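You operate a simulated robot arm through the tools that you are given. There is no shell and no other tool. Be economical: measure what you need, move in short steps, check, and stop when the job is done.

The job below is to be done with a simulated two-armed robot. You get a single attempt, and the scene is never put back.

Task
Take the clip tag from the work table and put it on the card pad there. Then take the lid off the lug tub and lay it down on the work table. Then take the small carton from the work table and leave it in the inside of the open carton. Then take the cloth from the narrow shelf over the lift table and put it on the packing table. Then take the rivet die marked "2" from the stacking table and leave it on the narrow bench. Then take the wiping block from the tool bench and put it on the test grid. Then take the block file from the seam bench and put it on top of the small sheet on the bead bench. Then push the open carton table side flap shut. Keep to this order. Set down upright: small carton, rivet die, wiping block, block file.

The check looks at the end state, three seconds after you hand in, the way a careful person would. Anything else that was tipped, shoved, dropped, spilled or broken makes it a failure. Lids that push on must go on centred and level and be pressed home; caps that screw on are set level and turned clockwise until they are tight. Flat cloth is picked up by pressing the open fingertips on it (5 to 10 N) and closing them slowly along it; thin cloth reads only 2 to 8 mm in the jaws.

Robot
Two 7-joint arms with fingered hands on one trunk, on a base that drives. Base frame: it is fixed to the floor where the robot stands at the start and does not move with it; the origin is under the middle of the robot, x ahead of it, y to its left, z up; the surface under the hand at the start is at about z = 0.8. Units: m, rad, N and s.
The left shoulder is at the start at [0.06, 0.126, 1.13], the right one opposite. With the tool pointing down near the work surface each hand reaches from about 0.36 to 0.72 m from the robot's upright axis, wherever it stands, measured 20 degrees to its own side. Places, roughly: block file [-5.25, -3, 1]; card pad (19x19x2 cm) [0.9, -0.1, 0.8]; clip tag [0.5, 0, 0.75]; cloth (10x8x6 cm) [2.9, 0.6, 1.3]; inside of the open carton (27x25 cm) [2.74, 2.44, 0.74]; lug tub (9x9x15 cm) [0.9, 0.1, 0.9]; narrow bench [0.7, -1, 0.8]; open carton table side flap [2.7, 2.6, 1]; packing table [2.1, 3.2, 0.8]; rivet die [2.75, -0.25, 0.75]; small carton (6x11x12 cm) [0.7, 0.6, 0.9]; small sheet (30x17x5 cm) [-6.9, -3.1, 0.9]; test grid (19x18 cm) [0.88, -3.04, 0.84]; wiping block [2.5, -2, 1]. Payload 2.5 kg a hand.
The tool frame of a hand sits at the grasp point between the pads (the TCP): z along the fingers, y along the line on which they close. The tips reach 0.03 m beyond it. Largest opening 0.104 m; the body of the gripper starts 0.035 m behind the TCP. The gripper is a hand of 5 fingers: y runs from the thumb to the fingers, the wrist lies at [-0.015, -0.104, -0.178] in the tool frame, and closing takes about 1.5 s.
Orientation is that of the tool frame in the base frame, as a unit quaternion [w, x, y, z]. With the fingers straight down and the wrist toward the robot, the tool's x, y and z point along [0, 1, 0], [1, 0, 0] and [0, 0, -1] of the base frame.

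Tools
- The arms move only by the tool apply_moves. It takes "left_deltas", "right_deltas" or both (then of equal length, played together; a hand with none holds still); each is a list of rows, each a list of 2 entries, a list of its own where there are three numbers: the shift along the tool's x, y, z in mm, then the turn, a rotation vector about the tool's x, y, z in rad. In form: [[[tx, ty, tz], [ax, ay, az]], ...]. A call has 1 to 20 rows; each row shifts and turns the commanded pose from where the row before left it, along the tool's axes as they then stand. "left_claw" and "right_claw" are, for a hand that has rows, the finger opening in mm, from 0 to 104, set as the call begins (left out, the last holds). Each row takes 0.2 s and may step no farther than 0.05 m and 0.15 rad from the row before; otherwise, or with a gripper value out of range, the whole call is refused. A pose out of reach is approached as far as the arm can. The call stops where the force on the tool passes 40 N (or 10 N more than at its start, if that is more) or the arm is blocked; 0.2 s more then pass. Each finger travels about 0.153 m/s and halts on what it meets, pressing with about 34 N; the grip force reading is that of the motor and also rises with nothing between the fingers. The clock runs only during rows and for 0.2 s after the last one: add rows that do not move to give the fingers time. It gives the time, the measured TCP pose, the force on the tool (base axes), the opening and the grip force at its end, in the units of the frame above (readings bear some noise), with the torque about the TCP (base axes, N m) and any sound that the robot's microphone picked up.
- Cameras (640 x 400 px; columns grow to the right, rows downward): "scene" is now at [0.1287, 0.0119, 1.3422]; the picture's right is [0.13, -0.99, 0.00], its down [-0.53, -0.07, -0.85] and it looks along [0.84, 0.11, -0.53] (base axes); focal length 253 px, centre (320, 200). "left" rides on the left gripper at [-0.08, -0.078, -0.141] in its tool frame; the picture's right is [-0.78, -0.30, 0.56], its down [0.53, -0.78, 0.33] and it looks along [0.34, 0.56, 0.76] (tool axes); focal length 247 px, centre (320, 200). "right" rides on the right gripper at [0.08, -0.078, -0.141] in its tool frame; the picture's right is [-0.78, 0.30, -0.56], its down [-0.53, -0.78, 0.33] and it looks along [-0.33, 0.56, 0.76] (tool axes); focal length 247 px, centre (320, 200). There is no depth. A picture from a camera that has moved, and an enlarged one, comes with that camera's place and axes in the base frame and with its lens.
- grab_frame(camera): a new picture of that camera. It takes no simulated time.
- slide_trunk(by): slides the trunk up (or, below 0, down) by that many m; the arms and the scene camera ride with it, the base frame stays. It gives what a move gives, with no picture.
- drive_base(legs): drives the robot by 1 to 6 legs, each [ahead, left, turn to the left] in m, m and rad, along the robot's own axes; the way and the turn of a leg run together, so that a leg with both is an arc; at most 1.5 m and 3.142 rad a leg. The arms and the cameras ride along, it lands a little off, and it stops where it bumps. It gives what a move gives.
- set_fingers(index, middle, ring, little, thumb_bend, thumb_turn, hand): sets how far each is bent, from 0 (flat) to 1 (curled in); at 0.3 the hand is open as for a grip, at 0.7 the pads meet at the TCP. One left out holds its place. A second passes; each finger stops where it meets its share of the squeeze, and holds until it gets a number again. A gripper value or a shape takes the hand back. It gives what a move gives, with no picture; readings hold the bend of each and the force on index, middle, ring, little, thumb and palm. thumb_turn goes from beside the hand (0) to across from the fingers (1), as for a grip.
- set_grasp(shape, hand): the hand has 5 fingers and takes this shape, open, in about a second: jaw (thumb against the fingers, like two jaws); tri (thumb and two fingers); tip (a fingertip pinch); poke (one finger out to press); point (the index stretched); flat (the hand flat); cup (the hand cupped); fist (a fist). The gripper value then closes the fingers along that shape, each until it touches; the sizes above hold for jaw. It gives what a move gives, with no picture.
- aim_head(pan, tilt): turns the head with the scene camera to pan (to the left, within 1.501 rad either way) and tilt (down, from -0.506 to 1.204), counted from straight ahead of the robot. It gives what a move gives.
- inspect(camera, box): a new picture of the part [left, top, right, bottom] of that camera's present view, enlarged. It takes no simulated time.
- close_job(): hands the job in; it is judged then, once.

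Work in short steps. Places have to be worked out from the pictures, the camera data and where the tool is seen: move nearer, look again, correct. Check each grasp and each placing, and mend what went wrong. You have 207 turns and 202 pictures in all, those below and enlarged ones among them. Open the grippers and draw the arms clear of the work before you hand the job in, unless the task says otherwise; then end with one line.

The tools are called as a command line: name --argument value ..., lists and objects as JSON in quotes. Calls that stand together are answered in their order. apply_moves: Moves the arms, as the interface text tells. Its arguments: {"type":"object","properties":{"left_deltas":{"type":"array","items":{"type":"array"}},"left_claw":{"type":"number"},"right_deltas":{"type":"array","items":{"type":"array"}},"right_claw":{"type":"number"}},"required":[]} The other tools are called the same way: slide_trunk (by) slides the trunk up or down; set_grasp (shape, hand) gives the hand a shape; set_fingers (index, middle, ring, little, thumb_bend, thumb_turn, hand) moves the fingers one by one; drive_base (legs) drives the base; aim_head (pan, tilt) turns the head that bears the scene camera; grab_frame (camera) takes a picture; inspect (camera, box) takes an enlarged picture of a part of a camera's view; close_job () hands the job in.

At the start:

```text
time: 0.0
left_ee_pos: [0.3595, 0.261, 1.167]
left_ee_rot: [0.035, 0.712, 0.7, -0.041]
left_wrist_force: [0.4, 0.7, -0.3]
left_moment: [0.01, 0.02, -0.03]
left_finger_gap: 0.1036
left_grip_force: 0.1
left_shape: jaw
left_bend: [0.3, 0.3, 0.3, 0.3, 0.3, 0.98]
left_finger forces: [0.0, 0.1, 0.0, 0.0, 0.0, 0.0]
right_ee_pos: [0.4196, -0.1179, 1.1087]
right_ee_rot: [0.0, 0.707, 0.707, 0.0]
right_wrist_force: [0.2, -0.6, 0.3]
right_moment: [-0.01, 0.01, 0.03]
right_finger_gap: 0.1038
right_grip_force: 0.1
right_shape: jaw
right_bend: [0.3, 0.3, 0.3, 0.3, 0.3, 0.98]
right_finger forces: [0.0, 0.0, 0.0, 0.0, 0.0, 0.0]
trunk travel left (down, up): [-0.525, 0.415]
robot x, y, heading: [0.0014, 0.0, 0.006]
head pan, tilt: [0.131, 0.56]
```

scene: 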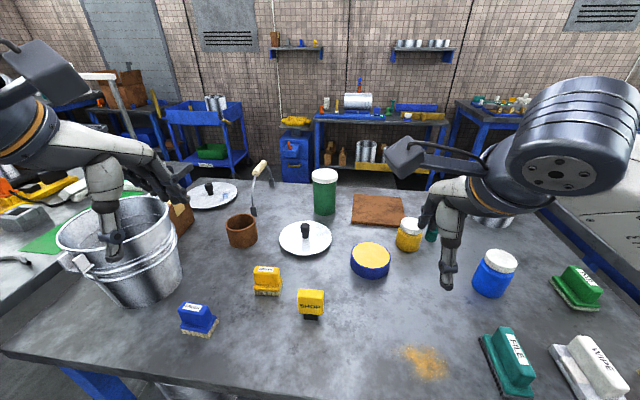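
right: 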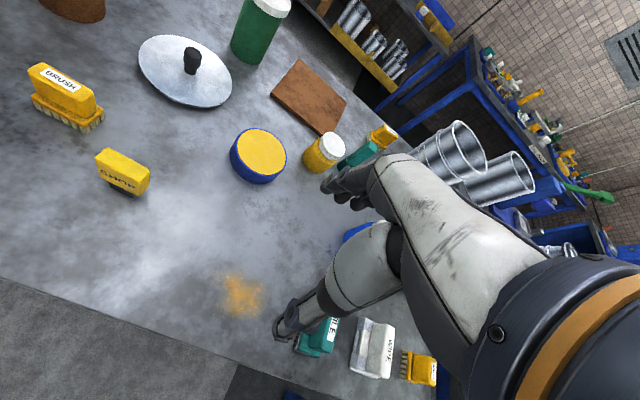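
left: 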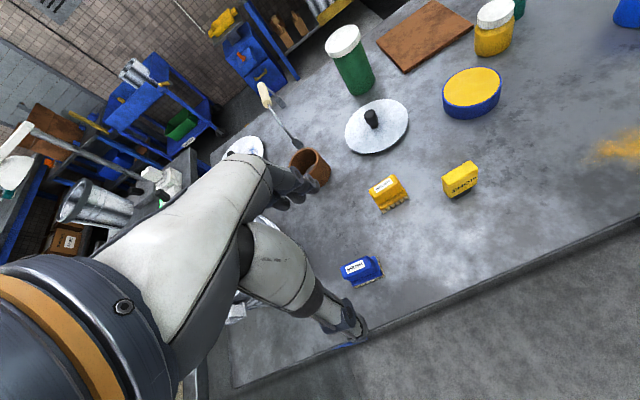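

I'll look closer at the middle of the table to identify the clip tag, card pad, tub and carton.

inspect --camera "scene" --box '[160, 150, 480, 350]'

inspect --camera "scene" --box '[0, 20, 320, 220]'

inspect --camera "left" --box '[320, 100, 520, 225]'

```text
2.00 times, centred on (320, 250) of scene
camera zoom: at [0.1287, 0.0119, 1.3422], right [0.13, -0.99, 0.0], down [-0.53, -0.07, -0.85], along [0.84, 0.11, -0.53], focal length 506 px, centre (320, 100)
```

zoom: 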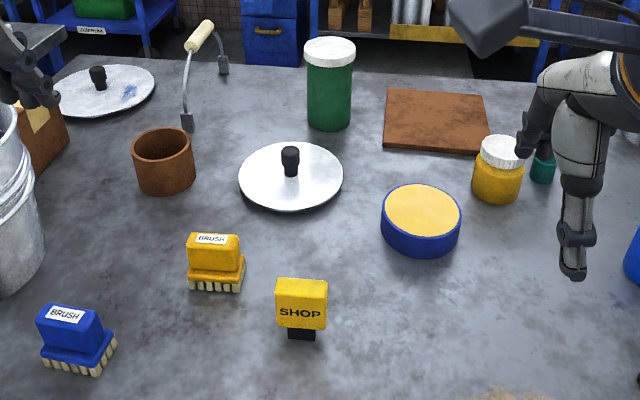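

```text
2.00 times, centred on (160, 120) of scene
camera zoom: at [0.1287, 0.0119, 1.3422], right [0.13, -0.99, 0.0], down [-0.53, -0.07, -0.85], along [0.84, 0.11, -0.53], focal length 506 px, centre (640, 360)
```

zoom: 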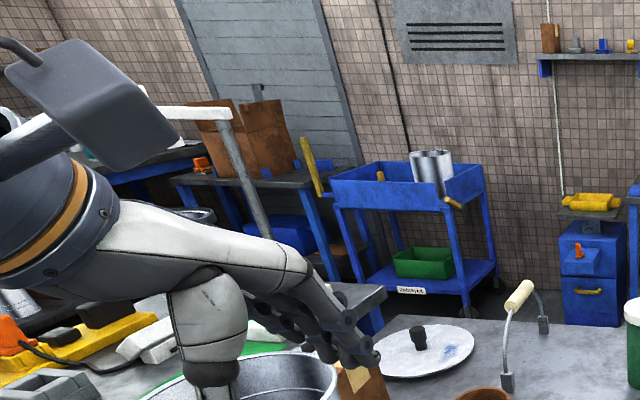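

```text
3.20 times, centred on (420, 162) of left
camera zoom: at [0.2813, 0.1985, 1.3158], right [-0.31, -0.83, -0.47], down [-0.77, 0.51, -0.38], along [0.55, 0.24, -0.8], focal length 790 px, centre (0, 320)
```

zoom: 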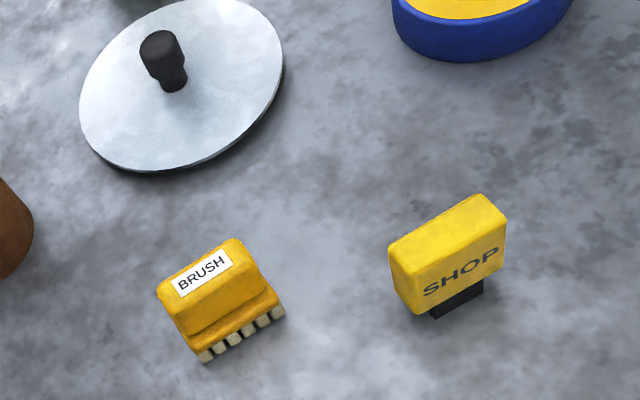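

The tag (black clip, yellow plate "SHOP") stands near (0.475, 0.08), table about z 0.80. I'll bring the right hand above it and check.

apply_moves --right_deltas '[[[39, 10, 28], [0, 0, 0]], [[39, 10, 28], [0, 0, 0]], [[39, 10, 28], [0, 0, 0]], [[39, 10, 28], [0, 0, 0]], [[39, 12, 28], [0, 0, 0]]]' --right_claw 70

grab_frame --camera "right"

grab_frame --camera "scene"

```text
time: 1.2
left_ee_pos: [0.3597, 0.2603, 1.1669]
left_ee_rot: [0.035, 0.711, 0.701, -0.041]
left_wrist_force: [0.0, -0.1, -0.8]
left_moment: [-0.01, 0.0, -0.01]
left_finger_gap: 0.1037
left_grip_force: 0.2
left_shape: jaw
left_bend: [0.3, 0.3, 0.3, 0.3, 0.3, 0.98]
left_finger forces: [0.0, 0.0, 0.0, 0.0, 0.0, 0.1]
right_ee_pos: [0.4712, 0.0801, 0.9691]
right_ee_rot: [0.0, 0.708, 0.707, 0.0]
right_wrist_force: [0.3, -0.3, 0.7]
right_moment: [-0.03, 0.01, 0.0]
right_finger_gap: 0.0702
right_grip_force: 0.0
right_shape: jaw
right_bend: [0.28, 0.38, 0.35, 0.35, 0.6, 0.99]
right_finger forces: [0.1, 0.0, 0.1, 0.0, 0.1, 0.0]
trunk travel left (down, up): [-0.525, 0.415]
robot x, y, heading: [-0.0016, -0.0037, -0.001]
head pan, tilt: [0.131, 0.56]
```

```text
195 pictures are left
camera right: at [0.3938, 0.1618, 1.1093], right [0.29, -0.78, 0.56], down [-0.78, -0.53, -0.33], along [0.56, -0.33, -0.76], focal length 247 px, centre (320, 200)
```

right: 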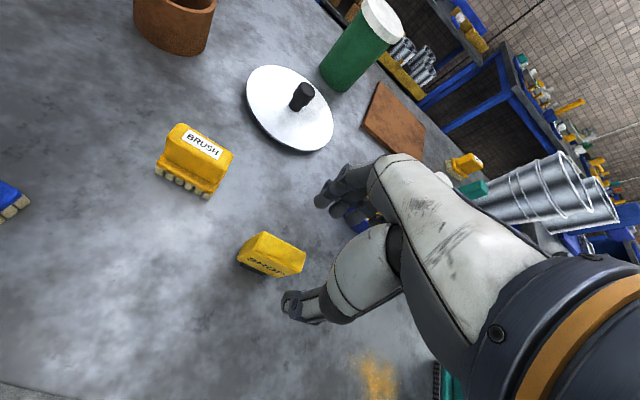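

```text
194 pictures are left
camera scene: at [0.1288, 0.0125, 1.3422], right [0.13, -0.99, 0.0], down [-0.53, -0.07, -0.85], along [0.84, 0.11, -0.53], focal length 253 px, centre (320, 200)
```

scene: 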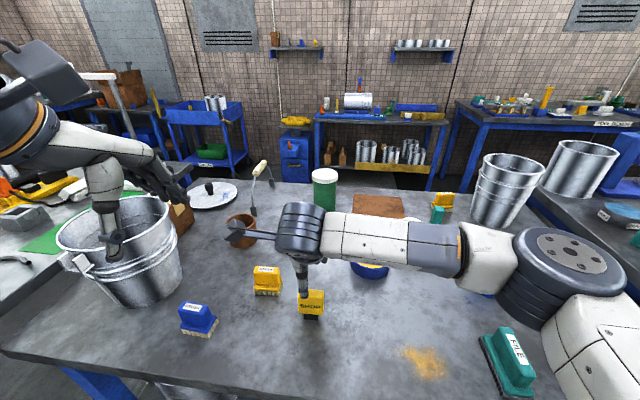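

Tag top centre triangulates at about (0.478, 0.085, 0.88). I'll zoom to get its yaw.

inspect --camera "right" --box '[220, 190, 348, 270]'

```text
5.00 times, centred on (284, 230) of right
camera zoom: at [0.3938, 0.1618, 1.1093], right [0.29, -0.78, 0.56], down [-0.78, -0.53, -0.33], along [0.56, -0.33, -0.76], focal length 1235 px, centre (500, 50)
```

zoom: 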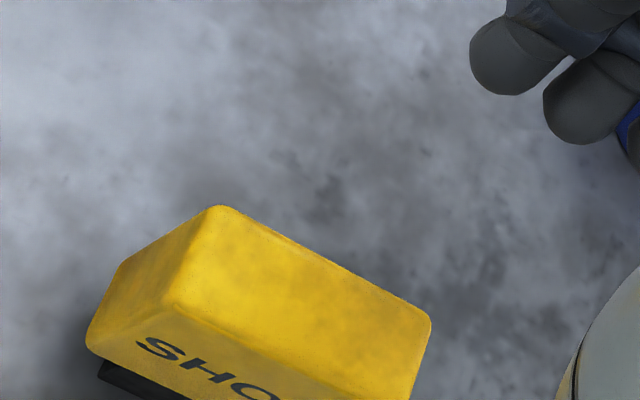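

The tag is axis-aligned, about 53 mm wide along y and 22 mm thick, centred at (0.481, 0.082). I'll descend around it, then close.

apply_moves --right_deltas '[[[2, 10, 0], [0, 0, 0]], [[0, 0, 40], [0, 0, 0]], [[0, 0, 40], [0, 0, 0]], [[0, 0, 38], [0, 0, 0]], [[0, 0, 0], [0, 0, 0]]]' --right_claw 70

grab_frame --camera "right"

```text
time: 2.4
left_ee_pos: [0.3594, 0.2605, 1.1659]
left_ee_rot: [0.035, 0.711, 0.701, -0.041]
left_wrist_force: [0.2, -0.4, 0.5]
left_moment: [-0.01, -0.04, 0.01]
left_finger_gap: 0.1037
left_grip_force: 0.1
left_shape: jaw
left_bend: [0.3, 0.3, 0.3, 0.3, 0.3, 0.98]
left_finger forces: [0.1, 0.0, 0.0, 0.0, 0.1, 0.1]
right_ee_pos: [0.4823, 0.0811, 0.8512]
right_ee_rot: [0.0, 0.707, 0.707, 0.001]
right_wrist_force: [0.4, -0.3, 0.7]
right_moment: [-0.04, 0.06, -0.01]
right_finger_gap: 0.0703
right_grip_force: 0.0
right_shape: jaw
right_bend: [0.28, 0.38, 0.35, 0.35, 0.6, 0.99]
right_finger forces: [0.1, 0.0, 0.1, 0.0, 0.1, 0.0]
trunk travel left (down, up): [-0.525, 0.415]
robot x, y, heading: [-0.002, -0.0046, -0.0]
head pan, tilt: [0.131, 0.56]
```

```text
192 pictures are left
camera right: at [0.4058, 0.1618, 0.9919], right [0.3, -0.78, 0.56], down [-0.78, -0.54, -0.33], along [0.56, -0.33, -0.76], focal length 247 px, centre (320, 200)
```

right: 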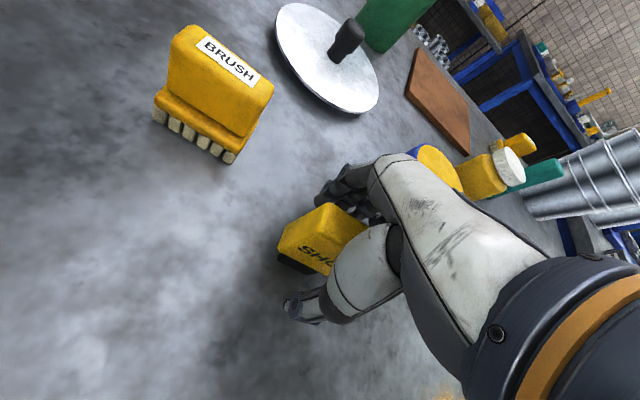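

The tag sits between thumb and fingers. Closing, then lifting 10 cm.

apply_moves --right_deltas '[[[0, 0, 0], [0, 0, 0]], [[0, 0, 0], [0, 0, 0]], [[0, 0, 0], [0, 0, 0]], [[0, 0, 0], [0, 0, 0]], [[0, 0, 0], [0, 0, 0]], [[0, 0, 0], [0, 0, 0]], [[0, 0, 0], [0, 0, 0]], [[0, 0, -20], [0, 0, 0]], [[0, 0, -40], [0, 0, 0]], [[0, 0, -40], [0, 0, 0]], [[0, 0, -40], [0, 0, 0]], [[0, 0, 0], [0, 0, 0]]]' --right_claw 5

grab_frame --camera "right"

grab_frame --camera "scene"

```text
time: 5.0
left_ee_pos: [0.3595, 0.2601, 1.1658]
left_ee_rot: [0.036, 0.711, 0.701, -0.04]
left_wrist_force: [-0.5, -0.1, 0.4]
left_moment: [-0.01, 0.02, 0.03]
left_finger_gap: 0.1035
left_grip_force: 0.0
left_shape: jaw
left_bend: [0.3, 0.3, 0.3, 0.3, 0.3, 0.98]
left_finger forces: [0.0, 0.0, 0.1, 0.0, 0.1, 0.1]
right_ee_pos: [0.4825, 0.0802, 0.992]
right_ee_rot: [0.0, 0.708, 0.706, 0.0]
right_wrist_force: [0.4, -0.7, -1.0]
right_moment: [0.0, 0.0, 0.01]
right_finger_gap: 0.0126
right_grip_force: 34.1
right_shape: jaw
right_bend: [0.72, 0.62, 0.64, 0.7, 0.72, 1.0]
right_finger forces: [20.9, 8.5, 3.7, 0.1, 33.2, 0.0]
trunk travel left (down, up): [-0.525, 0.415]
robot x, y, heading: [-0.0016, -0.0016, 0.0]
head pan, tilt: [0.131, 0.56]
```

```text
191 pictures are left
camera right: at [0.4061, 0.1619, 1.134], right [0.3, -0.78, 0.56], down [-0.78, -0.53, -0.33], along [0.56, -0.33, -0.76], focal length 247 px, centre (320, 200)
```

right: 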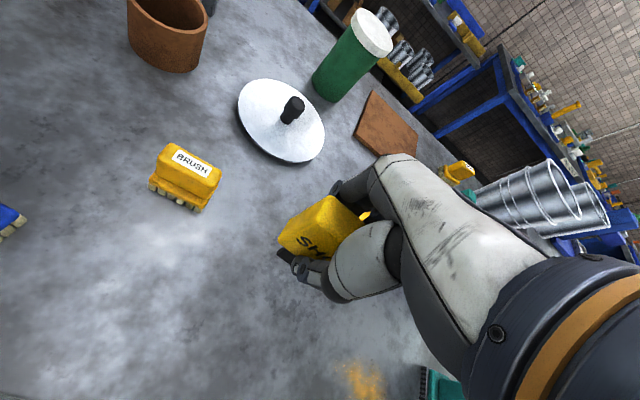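

```text
190 pictures are left
camera scene: at [0.1288, 0.012, 1.3422], right [0.13, -0.99, 0.0], down [-0.53, -0.07, -0.85], along [0.84, 0.11, -0.53], focal length 253 px, centre (320, 200)
```

scene: 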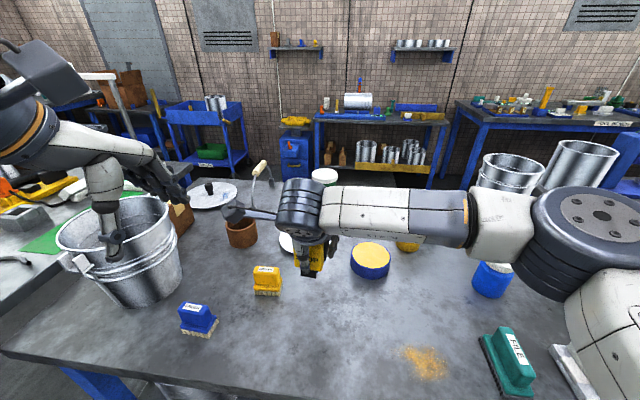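

The tag is held. Now the pad (~0.91, -0.10) is out of reach, so I raise the hand slightly and drive ahead about 0.2 m.

drive_base --legs '[[0.2, 0, 0]]'

grab_frame --camera "scene"

```text
time: 6.6
left_ee_pos: [0.5628, 0.259, 1.1659]
left_ee_rot: [0.036, 0.713, 0.7, -0.04]
left_wrist_force: [0.4, 0.0, 0.5]
left_moment: [0.0, 0.0, 0.0]
left_finger_gap: 0.1035
left_grip_force: 0.0
left_shape: jaw
left_bend: [0.3, 0.3, 0.3, 0.3, 0.3, 0.98]
left_finger forces: [0.0, 0.1, 0.1, 0.1, 0.1, 0.1]
right_ee_pos: [0.6833, 0.0794, 0.9918]
right_ee_rot: [0.0, 0.708, 0.706, 0.0]
right_wrist_force: [0.0, -0.8, 0.1]
right_moment: [0.01, 0.01, 0.0]
right_finger_gap: 0.0126
right_grip_force: 34.1
right_shape: jaw
right_bend: [0.72, 0.62, 0.64, 0.7, 0.72, 1.0]
right_finger forces: [21.0, 8.6, 3.7, 0.0, 33.2, 0.0]
trunk travel left (down, up): [-0.525, 0.415]
robot x, y, heading: [0.1978, -0.0026, -0.004]
head pan, tilt: [0.131, 0.56]
```

```text
189 pictures are left
camera scene: at [0.3297, 0.0112, 1.3421], right [0.13, -0.99, 0.0], down [-0.53, -0.07, -0.85], along [0.84, 0.11, -0.53], focal length 253 px, centre (320, 200)
```

scene: 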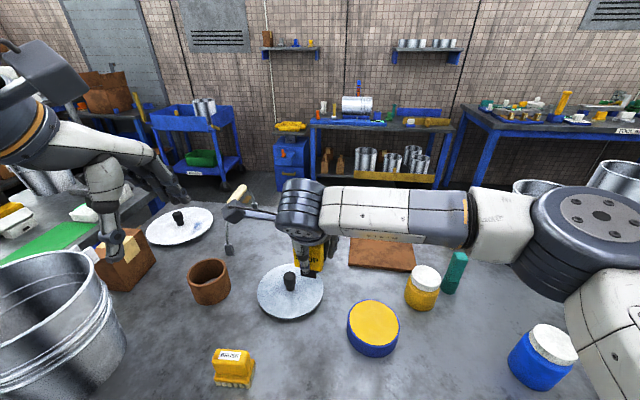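

Drive succeeded (robot at x≈0.2). Moving the tag over the pad, first sideways then ahead.

apply_moves --right_deltas '[[[-45, 0, 0], [0, 0, 0]], [[-45, 0, 0], [0, 0, 0]], [[-45, 0, 0], [0, 0, 0]], [[-45, 0, 0], [0, 0, 0]], [[0, 43, 0], [0, 0, 0]], [[0, 43, 0], [0, 0, 0]], [[0, 43, 0], [0, 0, 0]], [[0, 43, 0], [0, 0, 0]], [[0, 43, 0], [0, 0, 0]]]'

grab_frame --camera "scene"

grab_frame --camera "right"

```text
time: 8.6
left_ee_pos: [0.5623, 0.2594, 1.1656]
left_ee_rot: [0.035, 0.712, 0.7, -0.04]
left_wrist_force: [-1.0, -0.4, 1.5]
left_moment: [0.06, -0.01, 0.03]
left_finger_gap: 0.1034
left_grip_force: 0.2
left_shape: jaw
left_bend: [0.3, 0.3, 0.3, 0.3, 0.3, 0.98]
left_finger forces: [0.1, 0.0, 0.0, 0.0, 0.0, 0.0]
right_ee_pos: [0.8859, -0.1, 0.9901]
right_ee_rot: [-0.001, 0.706, 0.708, 0.001]
right_wrist_force: [-0.1, 0.6, -2.0]
right_moment: [-0.07, -0.02, -0.01]
right_finger_gap: 0.0125
right_grip_force: 34.1
right_shape: jaw
right_bend: [0.72, 0.63, 0.65, 0.7, 0.73, 1.0]
right_finger forces: [21.4, 8.1, 3.4, 0.0, 32.9, 0.0]
right hand out of reach, approached as far as the arm can: row 9
trunk travel left (down, up): [-0.525, 0.415]
robot x, y, heading: [0.2013, 0.0, -0.003]
head pan, tilt: [0.131, 0.56]
```

```text
188 pictures are left
camera scene: at [0.3293, 0.01, 1.3422], right [0.13, -0.99, 0.0], down [-0.53, -0.07, -0.85], along [0.84, 0.11, -0.53], focal length 253 px, centre (320, 200)
```

scene: 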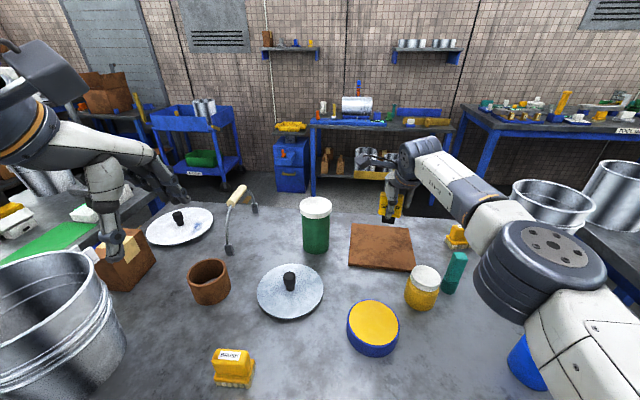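

```text
187 pictures are left
camera right: at [0.8103, -0.019, 1.1312], right [0.3, -0.78, 0.56], down [-0.78, -0.54, -0.33], along [0.56, -0.33, -0.76], focal length 247 px, centre (320, 200)
```

right: 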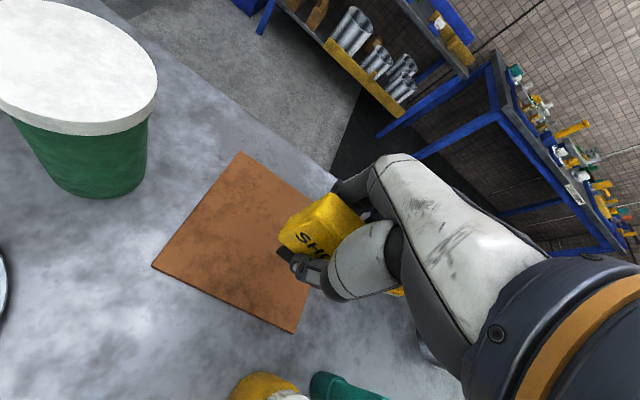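

The pad spans roughly x 0.845–1.03, y −0.19–0.0; the arm ran out of reach at x 0.886. I drive 6 cm further and recheck.

drive_base --legs '[[0.06, 0, 0]]'

apply_moves --right_deltas '[[[0, -10, 40], [0, 0, 0]], [[0, 0, 40], [0, 0, 0]], [[0, 0, 0], [0, 0, 0]]]'

grab_frame --camera "right"

grab_frame --camera "scene"

```text
time: 9.6
left_ee_pos: [0.6226, 0.2586, 1.1664]
left_ee_rot: [0.035, 0.713, 0.699, -0.042]
left_wrist_force: [0.0, -0.8, 0.5]
left_moment: [0.0, -0.01, 0.0]
left_finger_gap: 0.1038
left_grip_force: 0.2
left_shape: jaw
left_bend: [0.3, 0.3, 0.3, 0.3, 0.3, 0.98]
left_finger forces: [0.0, 0.0, 0.0, 0.0, 0.0, 0.0]
right_ee_pos: [0.9477, -0.1003, 0.9902]
right_ee_rot: [0.0, 0.708, 0.706, -0.001]
right_wrist_force: [1.0, 0.5, -1.2]
right_moment: [0.01, 0.01, 0.01]
right_finger_gap: 0.0125
right_grip_force: 34.5
right_shape: jaw
right_bend: [0.72, 0.63, 0.65, 0.7, 0.73, 1.0]
right_finger forces: [21.4, 8.2, 3.4, 0.1, 33.1, 0.0]
trunk travel left (down, up): [-0.525, 0.415]
robot x, y, heading: [0.2607, -0.0032, -0.003]
head pan, tilt: [0.131, 0.56]
```

```text
time: 10.4
left_ee_pos: [0.6199, 0.2589, 1.1663]
left_ee_rot: [0.035, 0.713, 0.699, -0.041]
left_wrist_force: [-0.1, -0.5, -1.1]
left_moment: [0.01, -0.02, 0.02]
left_finger_gap: 0.1035
left_grip_force: 0.0
left_shape: jaw
left_bend: [0.3, 0.3, 0.3, 0.3, 0.3, 0.98]
left_finger forces: [0.1, 0.0, 0.1, 0.0, 0.0, 0.1]
right_ee_pos: [0.9364, -0.1031, 0.9116]
right_ee_rot: [-0.001, 0.708, 0.706, 0.0]
right_wrist_force: [0.5, 0.3, -1.5]
right_moment: [-0.03, 0.03, 0.0]
right_finger_gap: 0.0124
right_grip_force: 33.7
right_shape: jaw
right_bend: [0.72, 0.63, 0.65, 0.7, 0.73, 1.0]
right_finger forces: [21.3, 8.2, 3.5, 0.0, 33.0, 0.0]
trunk travel left (down, up): [-0.525, 0.415]
robot x, y, heading: [0.2613, 0.0009, -0.002]
head pan, tilt: [0.131, 0.56]
```

```text
186 pictures are left
camera right: at [0.8602, -0.0214, 1.0521], right [0.29, -0.78, 0.56], down [-0.78, -0.53, -0.33], along [0.55, -0.34, -0.76], focal length 247 px, centre (320, 200)
```

right: 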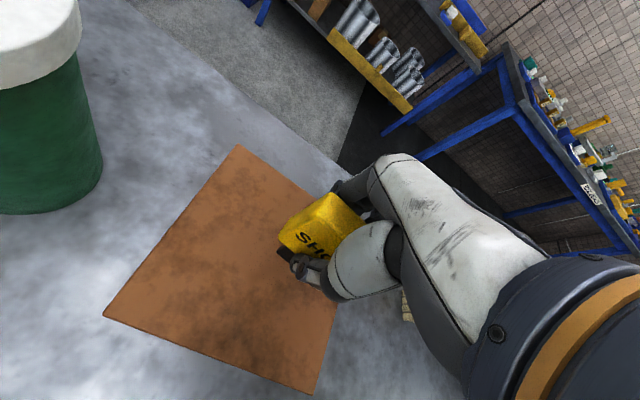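

```text
185 pictures are left
camera scene: at [0.3882, 0.0109, 1.3422], right [0.13, -0.99, 0.0], down [-0.53, -0.07, -0.85], along [0.84, 0.11, -0.53], focal length 253 px, centre (320, 200)
```

scene: 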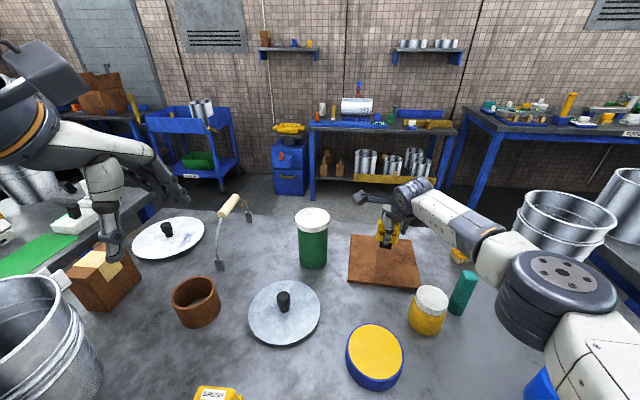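

Over the pad. I lower in small steps until it touches (expected TCP z ≈ 0.87).

apply_moves --right_deltas '[[[0, 0, 15], [0, 0, 0]], [[0, 0, 8], [0, 0, 0]], [[0, 0, 5], [0, 0, 0]], [[0, 0, 5], [0, 0, 0]], [[0, 0, 5], [0, 0, 0]]]'

inspect --camera "right" --box '[220, 180, 380, 280]'

```text
time: 11.6
left_ee_pos: [0.6195, 0.2577, 1.166]
left_ee_rot: [0.035, 0.713, 0.699, -0.041]
left_wrist_force: [0.0, 0.0, 0.3]
left_moment: [-0.03, -0.02, 0.0]
left_finger_gap: 0.1038
left_grip_force: 0.0
left_shape: jaw
left_bend: [0.3, 0.3, 0.3, 0.3, 0.3, 0.98]
left_finger forces: [0.0, 0.0, 0.0, 0.0, 0.0, 0.0]
right_ee_pos: [0.9358, -0.1002, 0.872]
right_ee_rot: [0.0, 0.709, 0.705, 0.0]
right_wrist_force: [0.6, -0.5, -0.5]
right_moment: [-0.03, 0.01, 0.01]
right_finger_gap: 0.0124
right_grip_force: 33.4
right_shape: jaw
right_bend: [0.72, 0.63, 0.65, 0.7, 0.73, 1.0]
right_finger forces: [21.3, 8.2, 3.4, 0.0, 32.9, 0.0]
trunk travel left (down, up): [-0.525, 0.415]
robot x, y, heading: [0.2583, -0.0013, -0.005]
head pan, tilt: [0.131, 0.56]
```

```text
4.00 times, centred on (300, 230) of right
camera zoom: at [0.8593, -0.0193, 1.0133], right [0.29, -0.78, 0.56], down [-0.78, -0.53, -0.33], along [0.55, -0.34, -0.76], focal length 988 px, centre (400, 80)
```

zoom: 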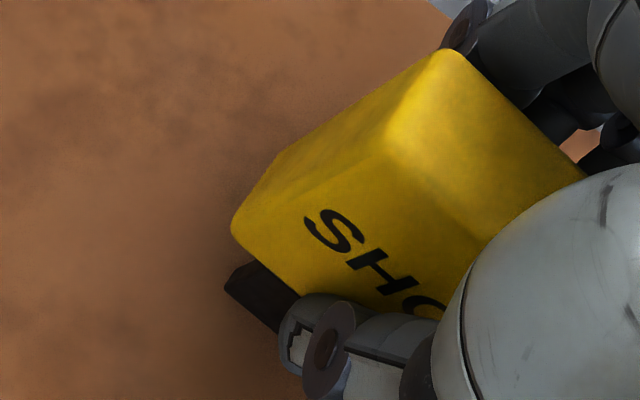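

No contact yet; keep lowering by 3 mm steps.

apply_moves --right_deltas '[[[0, 0, 3], [0, 0, 0]], [[0, 0, 3], [0, 0, 0]]]'

apply_moves --right_deltas '[[[0, 0, 2], [0, 0, 0]], [[0, 0, 2], [0, 0, 0]]]'

```text
time: 12.2
left_ee_pos: [0.6197, 0.2587, 1.1663]
left_ee_rot: [0.036, 0.713, 0.699, -0.041]
left_wrist_force: [-0.9, 0.6, 0.8]
left_moment: [0.01, 0.02, 0.0]
left_finger_gap: 0.1038
left_grip_force: 0.0
left_shape: jaw
left_bend: [0.3, 0.3, 0.3, 0.3, 0.3, 0.98]
left_finger forces: [0.0, 0.1, 0.0, 0.1, 0.0, 0.0]
right_ee_pos: [0.9362, -0.1008, 0.868]
right_ee_rot: [-0.001, 0.708, 0.706, 0.0]
right_wrist_force: [-0.8, 0.0, -0.8]
right_moment: [-0.03, -0.03, 0.02]
right_finger_gap: 0.0126
right_grip_force: 34.1
right_shape: jaw
right_bend: [0.72, 0.63, 0.65, 0.7, 0.73, 1.0]
right_finger forces: [21.3, 8.2, 3.5, 0.1, 32.9, 0.0]
trunk travel left (down, up): [-0.525, 0.415]
robot x, y, heading: [0.2605, 0.0015, -0.005]
head pan, tilt: [0.131, 0.56]
```

```text
time: 12.8
left_ee_pos: [0.6195, 0.2577, 1.1664]
left_ee_rot: [0.035, 0.713, 0.699, -0.042]
left_wrist_force: [-0.7, 0.1, 0.4]
left_moment: [0.01, 0.04, 0.0]
left_finger_gap: 0.1039
left_grip_force: 0.1
left_shape: jaw
left_bend: [0.3, 0.3, 0.3, 0.3, 0.3, 0.98]
left_finger forces: [0.0, 0.0, 0.0, 0.0, 0.0, 0.0]
right_ee_pos: [0.9362, -0.101, 0.8629]
right_ee_rot: [0.0, 0.709, 0.705, 0.001]
right_wrist_force: [-0.4, 0.2, 1.5]
right_moment: [0.02, 0.01, -0.02]
right_finger_gap: 0.0126
right_grip_force: 34.2
right_shape: jaw
right_bend: [0.72, 0.63, 0.65, 0.7, 0.73, 1.0]
right_finger forces: [21.6, 8.3, 3.3, 0.1, 33.1, 0.0]
trunk travel left (down, up): [-0.525, 0.415]
robot x, y, heading: [0.2601, -0.0009, -0.005]
head pan, tilt: [0.131, 0.56]
```

Still only noise; a few more 2 mm steps.

apply_moves --right_deltas '[[[0, 0, 2], [0, 0, 0]], [[0, 0, 1], [0, 0, 0]]]'

inspect --camera "right" --box '[220, 180, 380, 280]'

inspect --camera "scene" --box '[330, 200, 458, 280]'

```text
time: 13.4
left_ee_pos: [0.6193, 0.2575, 1.1674]
left_ee_rot: [0.036, 0.712, 0.7, -0.04]
left_wrist_force: [-0.3, 0.0, -1.0]
left_moment: [0.0, 0.02, -0.01]
left_finger_gap: 0.1036
left_grip_force: 0.1
left_shape: jaw
left_bend: [0.3, 0.3, 0.3, 0.3, 0.3, 0.98]
left_finger forces: [0.0, 0.0, 0.0, 0.0, 0.0, 0.0]
right_ee_pos: [0.9364, -0.1015, 0.8629]
right_ee_rot: [0.002, 0.709, 0.705, 0.001]
right_wrist_force: [-1.2, -2.6, 9.9]
right_moment: [-0.01, 0.04, -0.01]
right_finger_gap: 0.0128
right_grip_force: 33.8
right_shape: jaw
right_bend: [0.72, 0.63, 0.65, 0.7, 0.73, 1.0]
right_finger forces: [21.8, 8.9, 3.6, 0.1, 35.1, 0.0]
trunk travel left (down, up): [-0.525, 0.415]
robot x, y, heading: [0.2582, -0.0019, -0.002]
head pan, tilt: [0.131, 0.56]
```

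```text
4.00 times, centred on (300, 230) of right
camera zoom: at [0.8593, -0.0198, 1.003], right [0.29, -0.78, 0.56], down [-0.78, -0.53, -0.34], along [0.56, -0.34, -0.76], focal length 988 px, centre (400, 80)
```

zoom: 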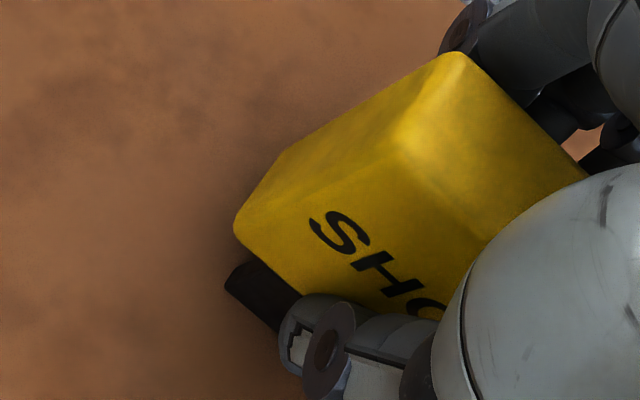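

```text
5.00 times, centred on (394, 240) of scene
camera zoom: at [0.3868, 0.0108, 1.3425], right [0.13, -0.99, 0.0], down [-0.53, -0.07, -0.85], along [0.84, 0.11, -0.53], focal length 1265 px, centre (-50, 0)
```

zoom: 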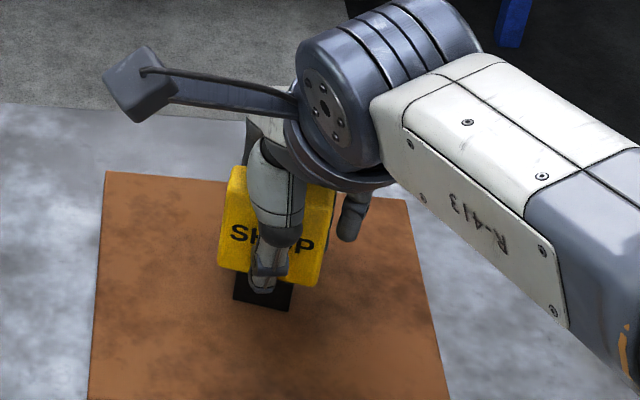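

Contact (≈10 N). Releasing, then lifting.

apply_moves --right_deltas '[[[0, 0, 0], [0, 0, 0]], [[0, 0, 0], [0, 0, 0]], [[0, 0, 0], [0, 0, 0]], [[0, 0, 0], [0, 0, 0]]]' --right_claw 60

inspect --camera "right" --box '[220, 180, 380, 280]'

```text
time: 14.4
left_ee_pos: [0.6206, 0.2593, 1.1668]
left_ee_rot: [0.036, 0.712, 0.7, -0.041]
left_wrist_force: [0.3, 1.0, -0.3]
left_moment: [0.0, -0.02, -0.01]
left_finger_gap: 0.1038
left_grip_force: 0.1
left_shape: jaw
left_bend: [0.3, 0.3, 0.3, 0.3, 0.3, 0.98]
left_finger forces: [0.0, 0.0, 0.1, 0.0, 0.1, 0.0]
right_ee_pos: [0.936, -0.0998, 0.8601]
right_ee_rot: [0.0, 0.708, 0.706, 0.0]
right_wrist_force: [-0.4, 0.1, 0.3]
right_moment: [0.01, 0.01, 0.0]
right_finger_gap: 0.0596
right_grip_force: 0.0
right_shape: jaw
right_bend: [0.74, 0.42, 0.38, 0.43, 0.66, 1.0]
right_finger forces: [0.0, 0.1, 0.1, 0.1, 0.0, 0.0]
trunk travel left (down, up): [-0.525, 0.415]
robot x, y, heading: [0.2573, -0.0026, -0.004]
head pan, tilt: [0.131, 0.56]
```

```text
4.00 times, centred on (300, 230) of right
camera zoom: at [0.8596, -0.0193, 1.0007], right [0.29, -0.78, 0.56], down [-0.78, -0.53, -0.33], along [0.55, -0.34, -0.76], focal length 988 px, centre (400, 80)
```

zoom: 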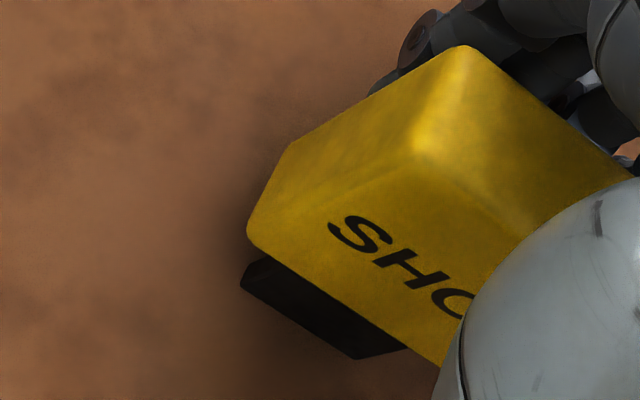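

Thumb has cleared; the index still reads bent, so I open fully and wait before lifting.

apply_moves --right_deltas '[[[0, 0, 0], [0, 0, 0]], [[0, 0, 0], [0, 0, 0]], [[0, 0, 0], [0, 0, 0]], [[0, 0, 0], [0, 0, 0]], [[0, 0, 0], [0, 0, 0]]]' --right_claw 80

grab_frame --camera "right"

```text
time: 15.6
left_ee_pos: [0.6202, 0.258, 1.1662]
left_ee_rot: [0.036, 0.713, 0.699, -0.041]
left_wrist_force: [0.2, 0.6, 0.4]
left_moment: [-0.01, -0.01, 0.0]
left_finger_gap: 0.1037
left_grip_force: 0.1
left_shape: jaw
left_bend: [0.3, 0.3, 0.3, 0.3, 0.3, 0.98]
left_finger forces: [0.1, 0.0, 0.1, 0.1, 0.0, 0.0]
right_ee_pos: [0.9355, -0.1007, 0.8604]
right_ee_rot: [0.0, 0.708, 0.706, 0.0]
right_wrist_force: [-0.5, 0.2, 0.2]
right_moment: [0.0, -0.04, 0.02]
right_finger_gap: 0.08
right_grip_force: 0.0
right_shape: jaw
right_bend: [0.27, 0.35, 0.32, 0.34, 0.53, 0.99]
right_finger forces: [0.0, 0.0, 0.0, 0.0, 0.0, 0.0]
trunk travel left (down, up): [-0.525, 0.415]
robot x, y, heading: [0.2574, 0.0009, -0.005]
head pan, tilt: [0.131, 0.56]
```

```text
180 pictures are left
camera right: at [0.8598, -0.0194, 1.0008], right [0.29, -0.78, 0.56], down [-0.78, -0.53, -0.33], along [0.55, -0.34, -0.76], focal length 247 px, centre (320, 200)
```

right: 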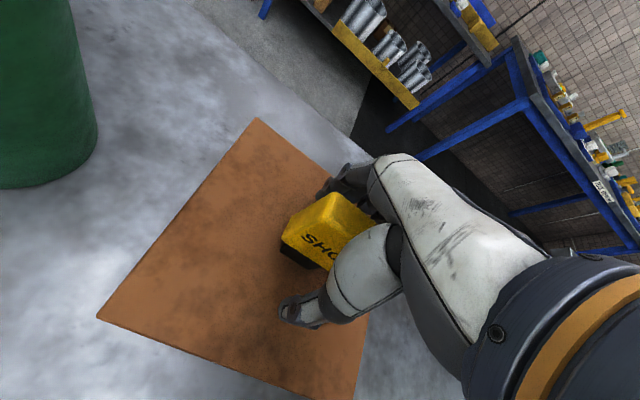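

Tag stands on the pad. Lifting straight up to clear it.

apply_moves --right_deltas '[[[0, 0, -15], [0, 0, 0]], [[0, 0, -35], [0, 0, 0]], [[0, 0, -45], [0, 0, 0]], [[0, 0, -45], [0, 0, 0]], [[0, 0, -45], [0, 0, 0]], [[0, -40, -20], [0, 0, 0]]]'

grab_frame --camera "scene"

grab_frame --camera "right"

```text
time: 17.0
left_ee_pos: [0.6189, 0.2581, 1.1677]
left_ee_rot: [0.035, 0.713, 0.699, -0.041]
left_wrist_force: [0.2, 0.3, -0.3]
left_moment: [0.02, 0.04, -0.01]
left_finger_gap: 0.1035
left_grip_force: 0.1
left_shape: jaw
left_bend: [0.3, 0.3, 0.3, 0.3, 0.3, 0.98]
left_finger forces: [0.1, 0.0, 0.0, 0.0, 0.1, 0.0]
right_ee_pos: [0.8958, -0.1002, 1.0649]
right_ee_rot: [-0.001, 0.709, 0.705, 0.001]
right_wrist_force: [0.8, 0.3, -0.9]
right_moment: [-0.04, 0.0, -0.01]
right_finger_gap: 0.0796
right_grip_force: 0.0
right_shape: jaw
right_bend: [0.27, 0.35, 0.32, 0.33, 0.53, 0.99]
right_finger forces: [0.0, 0.0, 0.1, 0.1, 0.0, 0.1]
trunk travel left (down, up): [-0.525, 0.415]
robot x, y, heading: [0.2612, 0.0003, -0.006]
head pan, tilt: [0.131, 0.56]
```

```text
179 pictures are left
camera scene: at [0.3876, 0.0105, 1.3422], right [0.13, -0.99, 0.0], down [-0.53, -0.07, -0.85], along [0.84, 0.11, -0.53], focal length 253 px, centre (320, 200)
```

scene: 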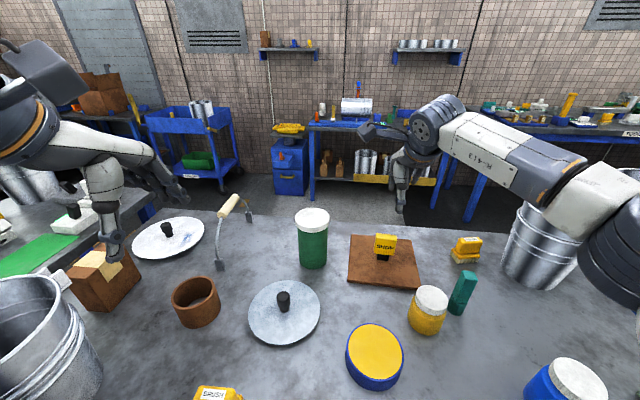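

```text
178 pictures are left
camera right: at [0.8198, -0.0187, 1.2052], right [0.29, -0.78, 0.56], down [-0.78, -0.53, -0.33], along [0.55, -0.34, -0.76], focal length 247 px, centre (320, 200)
```

right: 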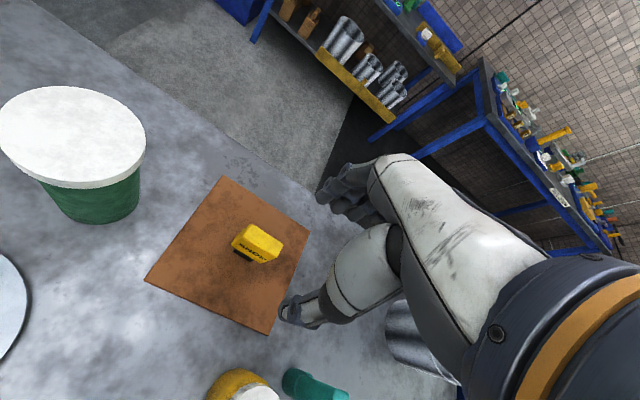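

Tag placed upright. Now the lug tub: lid centre at about (0.917, 0.10, 0.95). I zoom on its lid.

inspect --camera "scene" --box '[272, 190, 368, 280]'

inspect --camera "right" --box '[0, 70, 192, 230]'

```text
4.44 times, centred on (320, 235) of scene
camera zoom: at [0.3876, 0.0105, 1.3422], right [0.13, -0.99, 0.0], down [-0.53, -0.07, -0.85], along [0.84, 0.11, -0.53], focal length 1124 px, centre (320, 44)
```

zoom: 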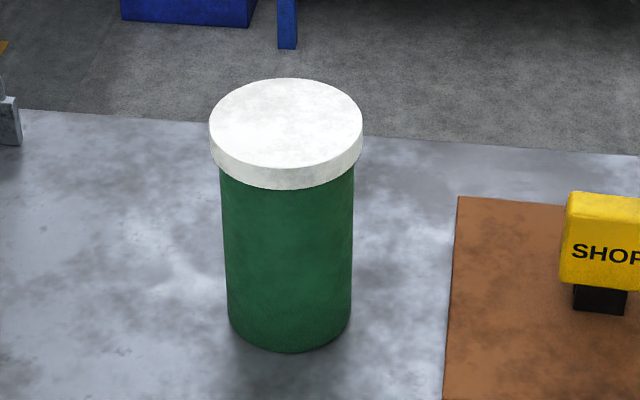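

```text
2.50 times, centred on (96, 150) of right
camera zoom: at [0.8198, -0.0187, 1.2052], right [0.29, -0.78, 0.56], down [-0.78, -0.53, -0.33], along [0.55, -0.34, -0.76], focal length 617 px, centre (880, 325)
```

zoom: 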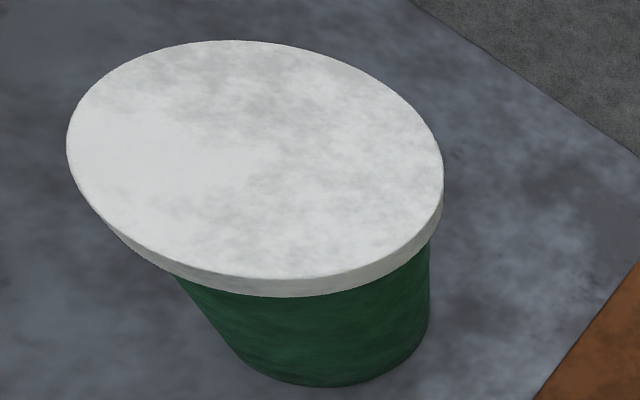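

The lid is a plain disc, ~9.1 cm across and ~1.5 cm tall. I withdraw the right hand and bring the left hand, straightened, over the tub.

apply_moves --right_deltas '[[[-40, -45, -8], [0, 0, 0]], [[-40, -45, -8], [0, 0, 0]], [[-40, -45, -8], [0, 0, 0]], [[-40, -45, -8], [0, 0, 0]], [[-40, -45, -8], [0, 0, 0]], [[0, -45, 0], [0, 0, 0]]]'

apply_moves --left_deltas '[[[0, 0, 0], [-0.007, 0.109, -0.02]], [[-26, 49, 0], [0, 0, 0]], [[-26, 49, 0], [0, 0, 0]], [[-26, 49, 0], [0, 0, 0]], [[-26, 49, 10], [0, 0, 0]], [[-26, 49, 30], [0, 0, 0]], [[-26, 49, 30], [0, 0, 0]], [[0, 0, 40], [0, 0, 0]]]' --left_claw 104

grab_frame --camera "left"

grab_frame --camera "scene"

```text
refused: row 1 steps farther than a row can; nothing moved
```

```text
refused: row 2 steps farther than a row can; nothing moved
```

```text
175 pictures are left
camera left: at [0.5411, 0.1968, 1.3159], right [-0.32, -0.83, -0.47], down [-0.77, 0.51, -0.38], along [0.56, 0.24, -0.8], focal length 247 px, centre (320, 200)
```

left: 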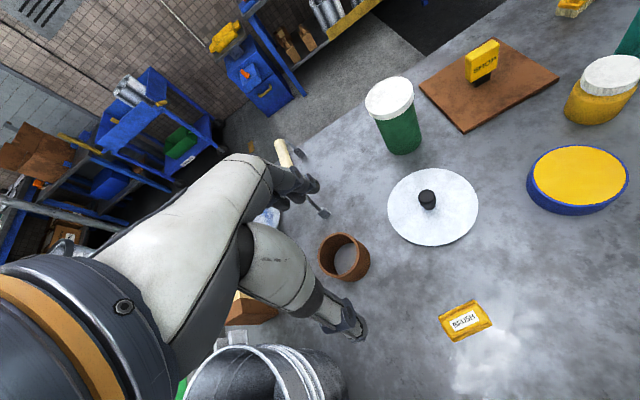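

```text
174 pictures are left
camera scene: at [0.3876, 0.0105, 1.3422], right [0.13, -0.99, 0.0], down [-0.53, -0.07, -0.85], along [0.84, 0.11, -0.53], focal length 253 px, centre (320, 200)
```

scene: 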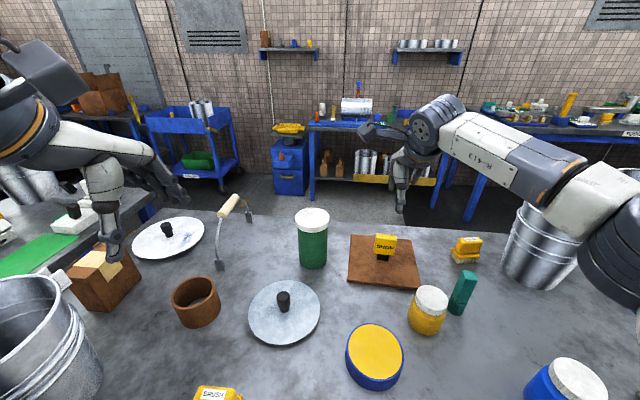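

Step norm must be ≤50 mm; reissuing with smaller rows.

apply_moves --right_deltas '[[[-25, -34, -5], [0, 0, 0]], [[-25, -34, -5], [0, 0, 0]], [[-25, -34, -5], [0, 0, 0]], [[-25, -34, -5], [0, 0, 0]], [[-25, -34, -5], [0, 0, 0]], [[-25, -34, -5], [0, 0, 0]], [[-25, -34, -5], [0, 0, 0]], [[-25, -34, -5], [0, 0, 0]]]'

apply_moves --left_deltas '[[[0, 0, 0], [-0.007, 0.109, -0.02]], [[-16, 30, 5], [0, 0, 0]], [[-16, 30, 5], [0, 0, 0]], [[-16, 30, 5], [0, 0, 0]], [[-16, 30, 10], [0, 0, 0]], [[-16, 30, 10], [0, 0, 0]], [[-16, 30, 10], [0, 0, 0]], [[-16, 30, 15], [0, 0, 0]], [[-16, 30, 15], [0, 0, 0]], [[-16, 30, 20], [0, 0, 0]], [[-16, 27, 20], [0, 0, 0]], [[0, 0, 0], [0, 0, 0]]]' --left_claw 104

grab_frame --camera "left"

grab_frame --camera "scene"

```text
time: 18.8
left_ee_pos: [0.6192, 0.2586, 1.166]
left_ee_rot: [0.036, 0.712, 0.7, -0.04]
left_wrist_force: [0.2, 0.1, -0.1]
left_moment: [0.0, -0.02, -0.01]
left_finger_gap: 0.1037
left_grip_force: 0.0
left_shape: jaw
left_bend: [0.3, 0.3, 0.3, 0.3, 0.3, 0.98]
left_finger forces: [0.0, 0.0, 0.0, 0.1, 0.0, 0.0]
right_ee_pos: [0.6238, -0.3014, 1.1035]
right_ee_rot: [0.0, 0.708, 0.706, -0.001]
right_wrist_force: [-0.3, -0.1, 0.0]
right_moment: [0.01, 0.02, -0.01]
right_finger_gap: 0.0798
right_grip_force: 0.1
right_shape: jaw
right_bend: [0.27, 0.35, 0.32, 0.33, 0.53, 0.99]
right_finger forces: [0.0, 0.0, 0.0, 0.0, 0.0, 0.0]
trunk travel left (down, up): [-0.525, 0.415]
robot x, y, heading: [0.2609, -0.0002, 0.0]
head pan, tilt: [0.131, 0.56]
```

```text
time: 19.4
left_ee_pos: [0.6523, 0.2463, 1.1504]
left_ee_rot: [0.058, 0.704, 0.705, -0.06]
left_wrist_force: [-0.4, 1.1, 0.0]
left_moment: [-0.03, -0.02, 0.01]
left_finger_gap: 0.1039
left_grip_force: 0.1
left_shape: jaw
left_bend: [0.3, 0.3, 0.3, 0.3, 0.3, 0.98]
left_finger forces: [0.0, 0.0, 0.0, 0.0, 0.0, 0.1]
right_ee_pos: [0.6245, -0.3018, 1.1036]
right_ee_rot: [0.0, 0.708, 0.706, 0.0]
right_wrist_force: [-0.4, -0.3, -0.2]
right_moment: [-0.04, -0.03, 0.01]
right_finger_gap: 0.0796
right_grip_force: 0.0
right_shape: jaw
right_bend: [0.27, 0.35, 0.32, 0.33, 0.53, 0.99]
right_finger forces: [0.1, 0.0, 0.1, 0.1, 0.0, 0.0]
trunk travel left (down, up): [-0.525, 0.415]
robot x, y, heading: [0.2606, 0.0004, -0.002]
head pan, tilt: [0.131, 0.56]
stopped in row 3 (left hand): the arm was blocked; the commanded pose is now the measured one
```

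```text
173 pictures are left
camera left: at [0.5751, 0.1921, 1.3025], right [-0.3, -0.86, -0.42], down [-0.78, 0.47, -0.41], along [0.55, 0.2, -0.81], focal length 247 px, centre (320, 200)
```

left: 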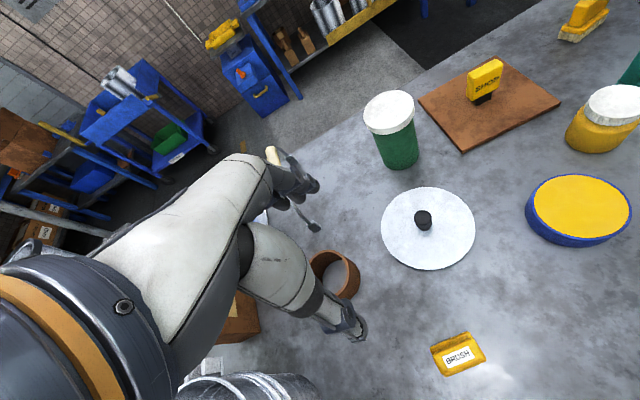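

```text
172 pictures are left
camera scene: at [0.3879, 0.0109, 1.3422], right [0.13, -0.99, 0.0], down [-0.53, -0.07, -0.85], along [0.84, 0.11, -0.53], focal length 253 px, centre (320, 200)
```

scene: 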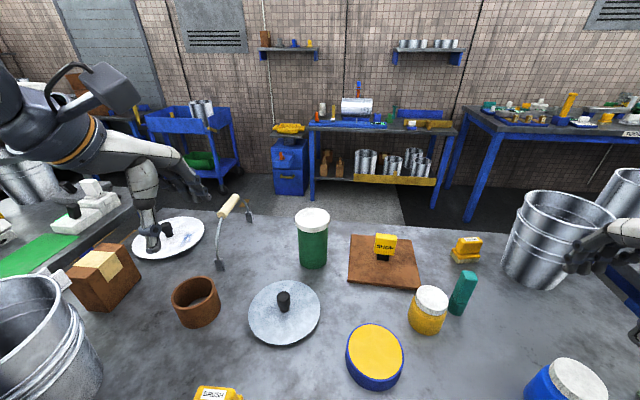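

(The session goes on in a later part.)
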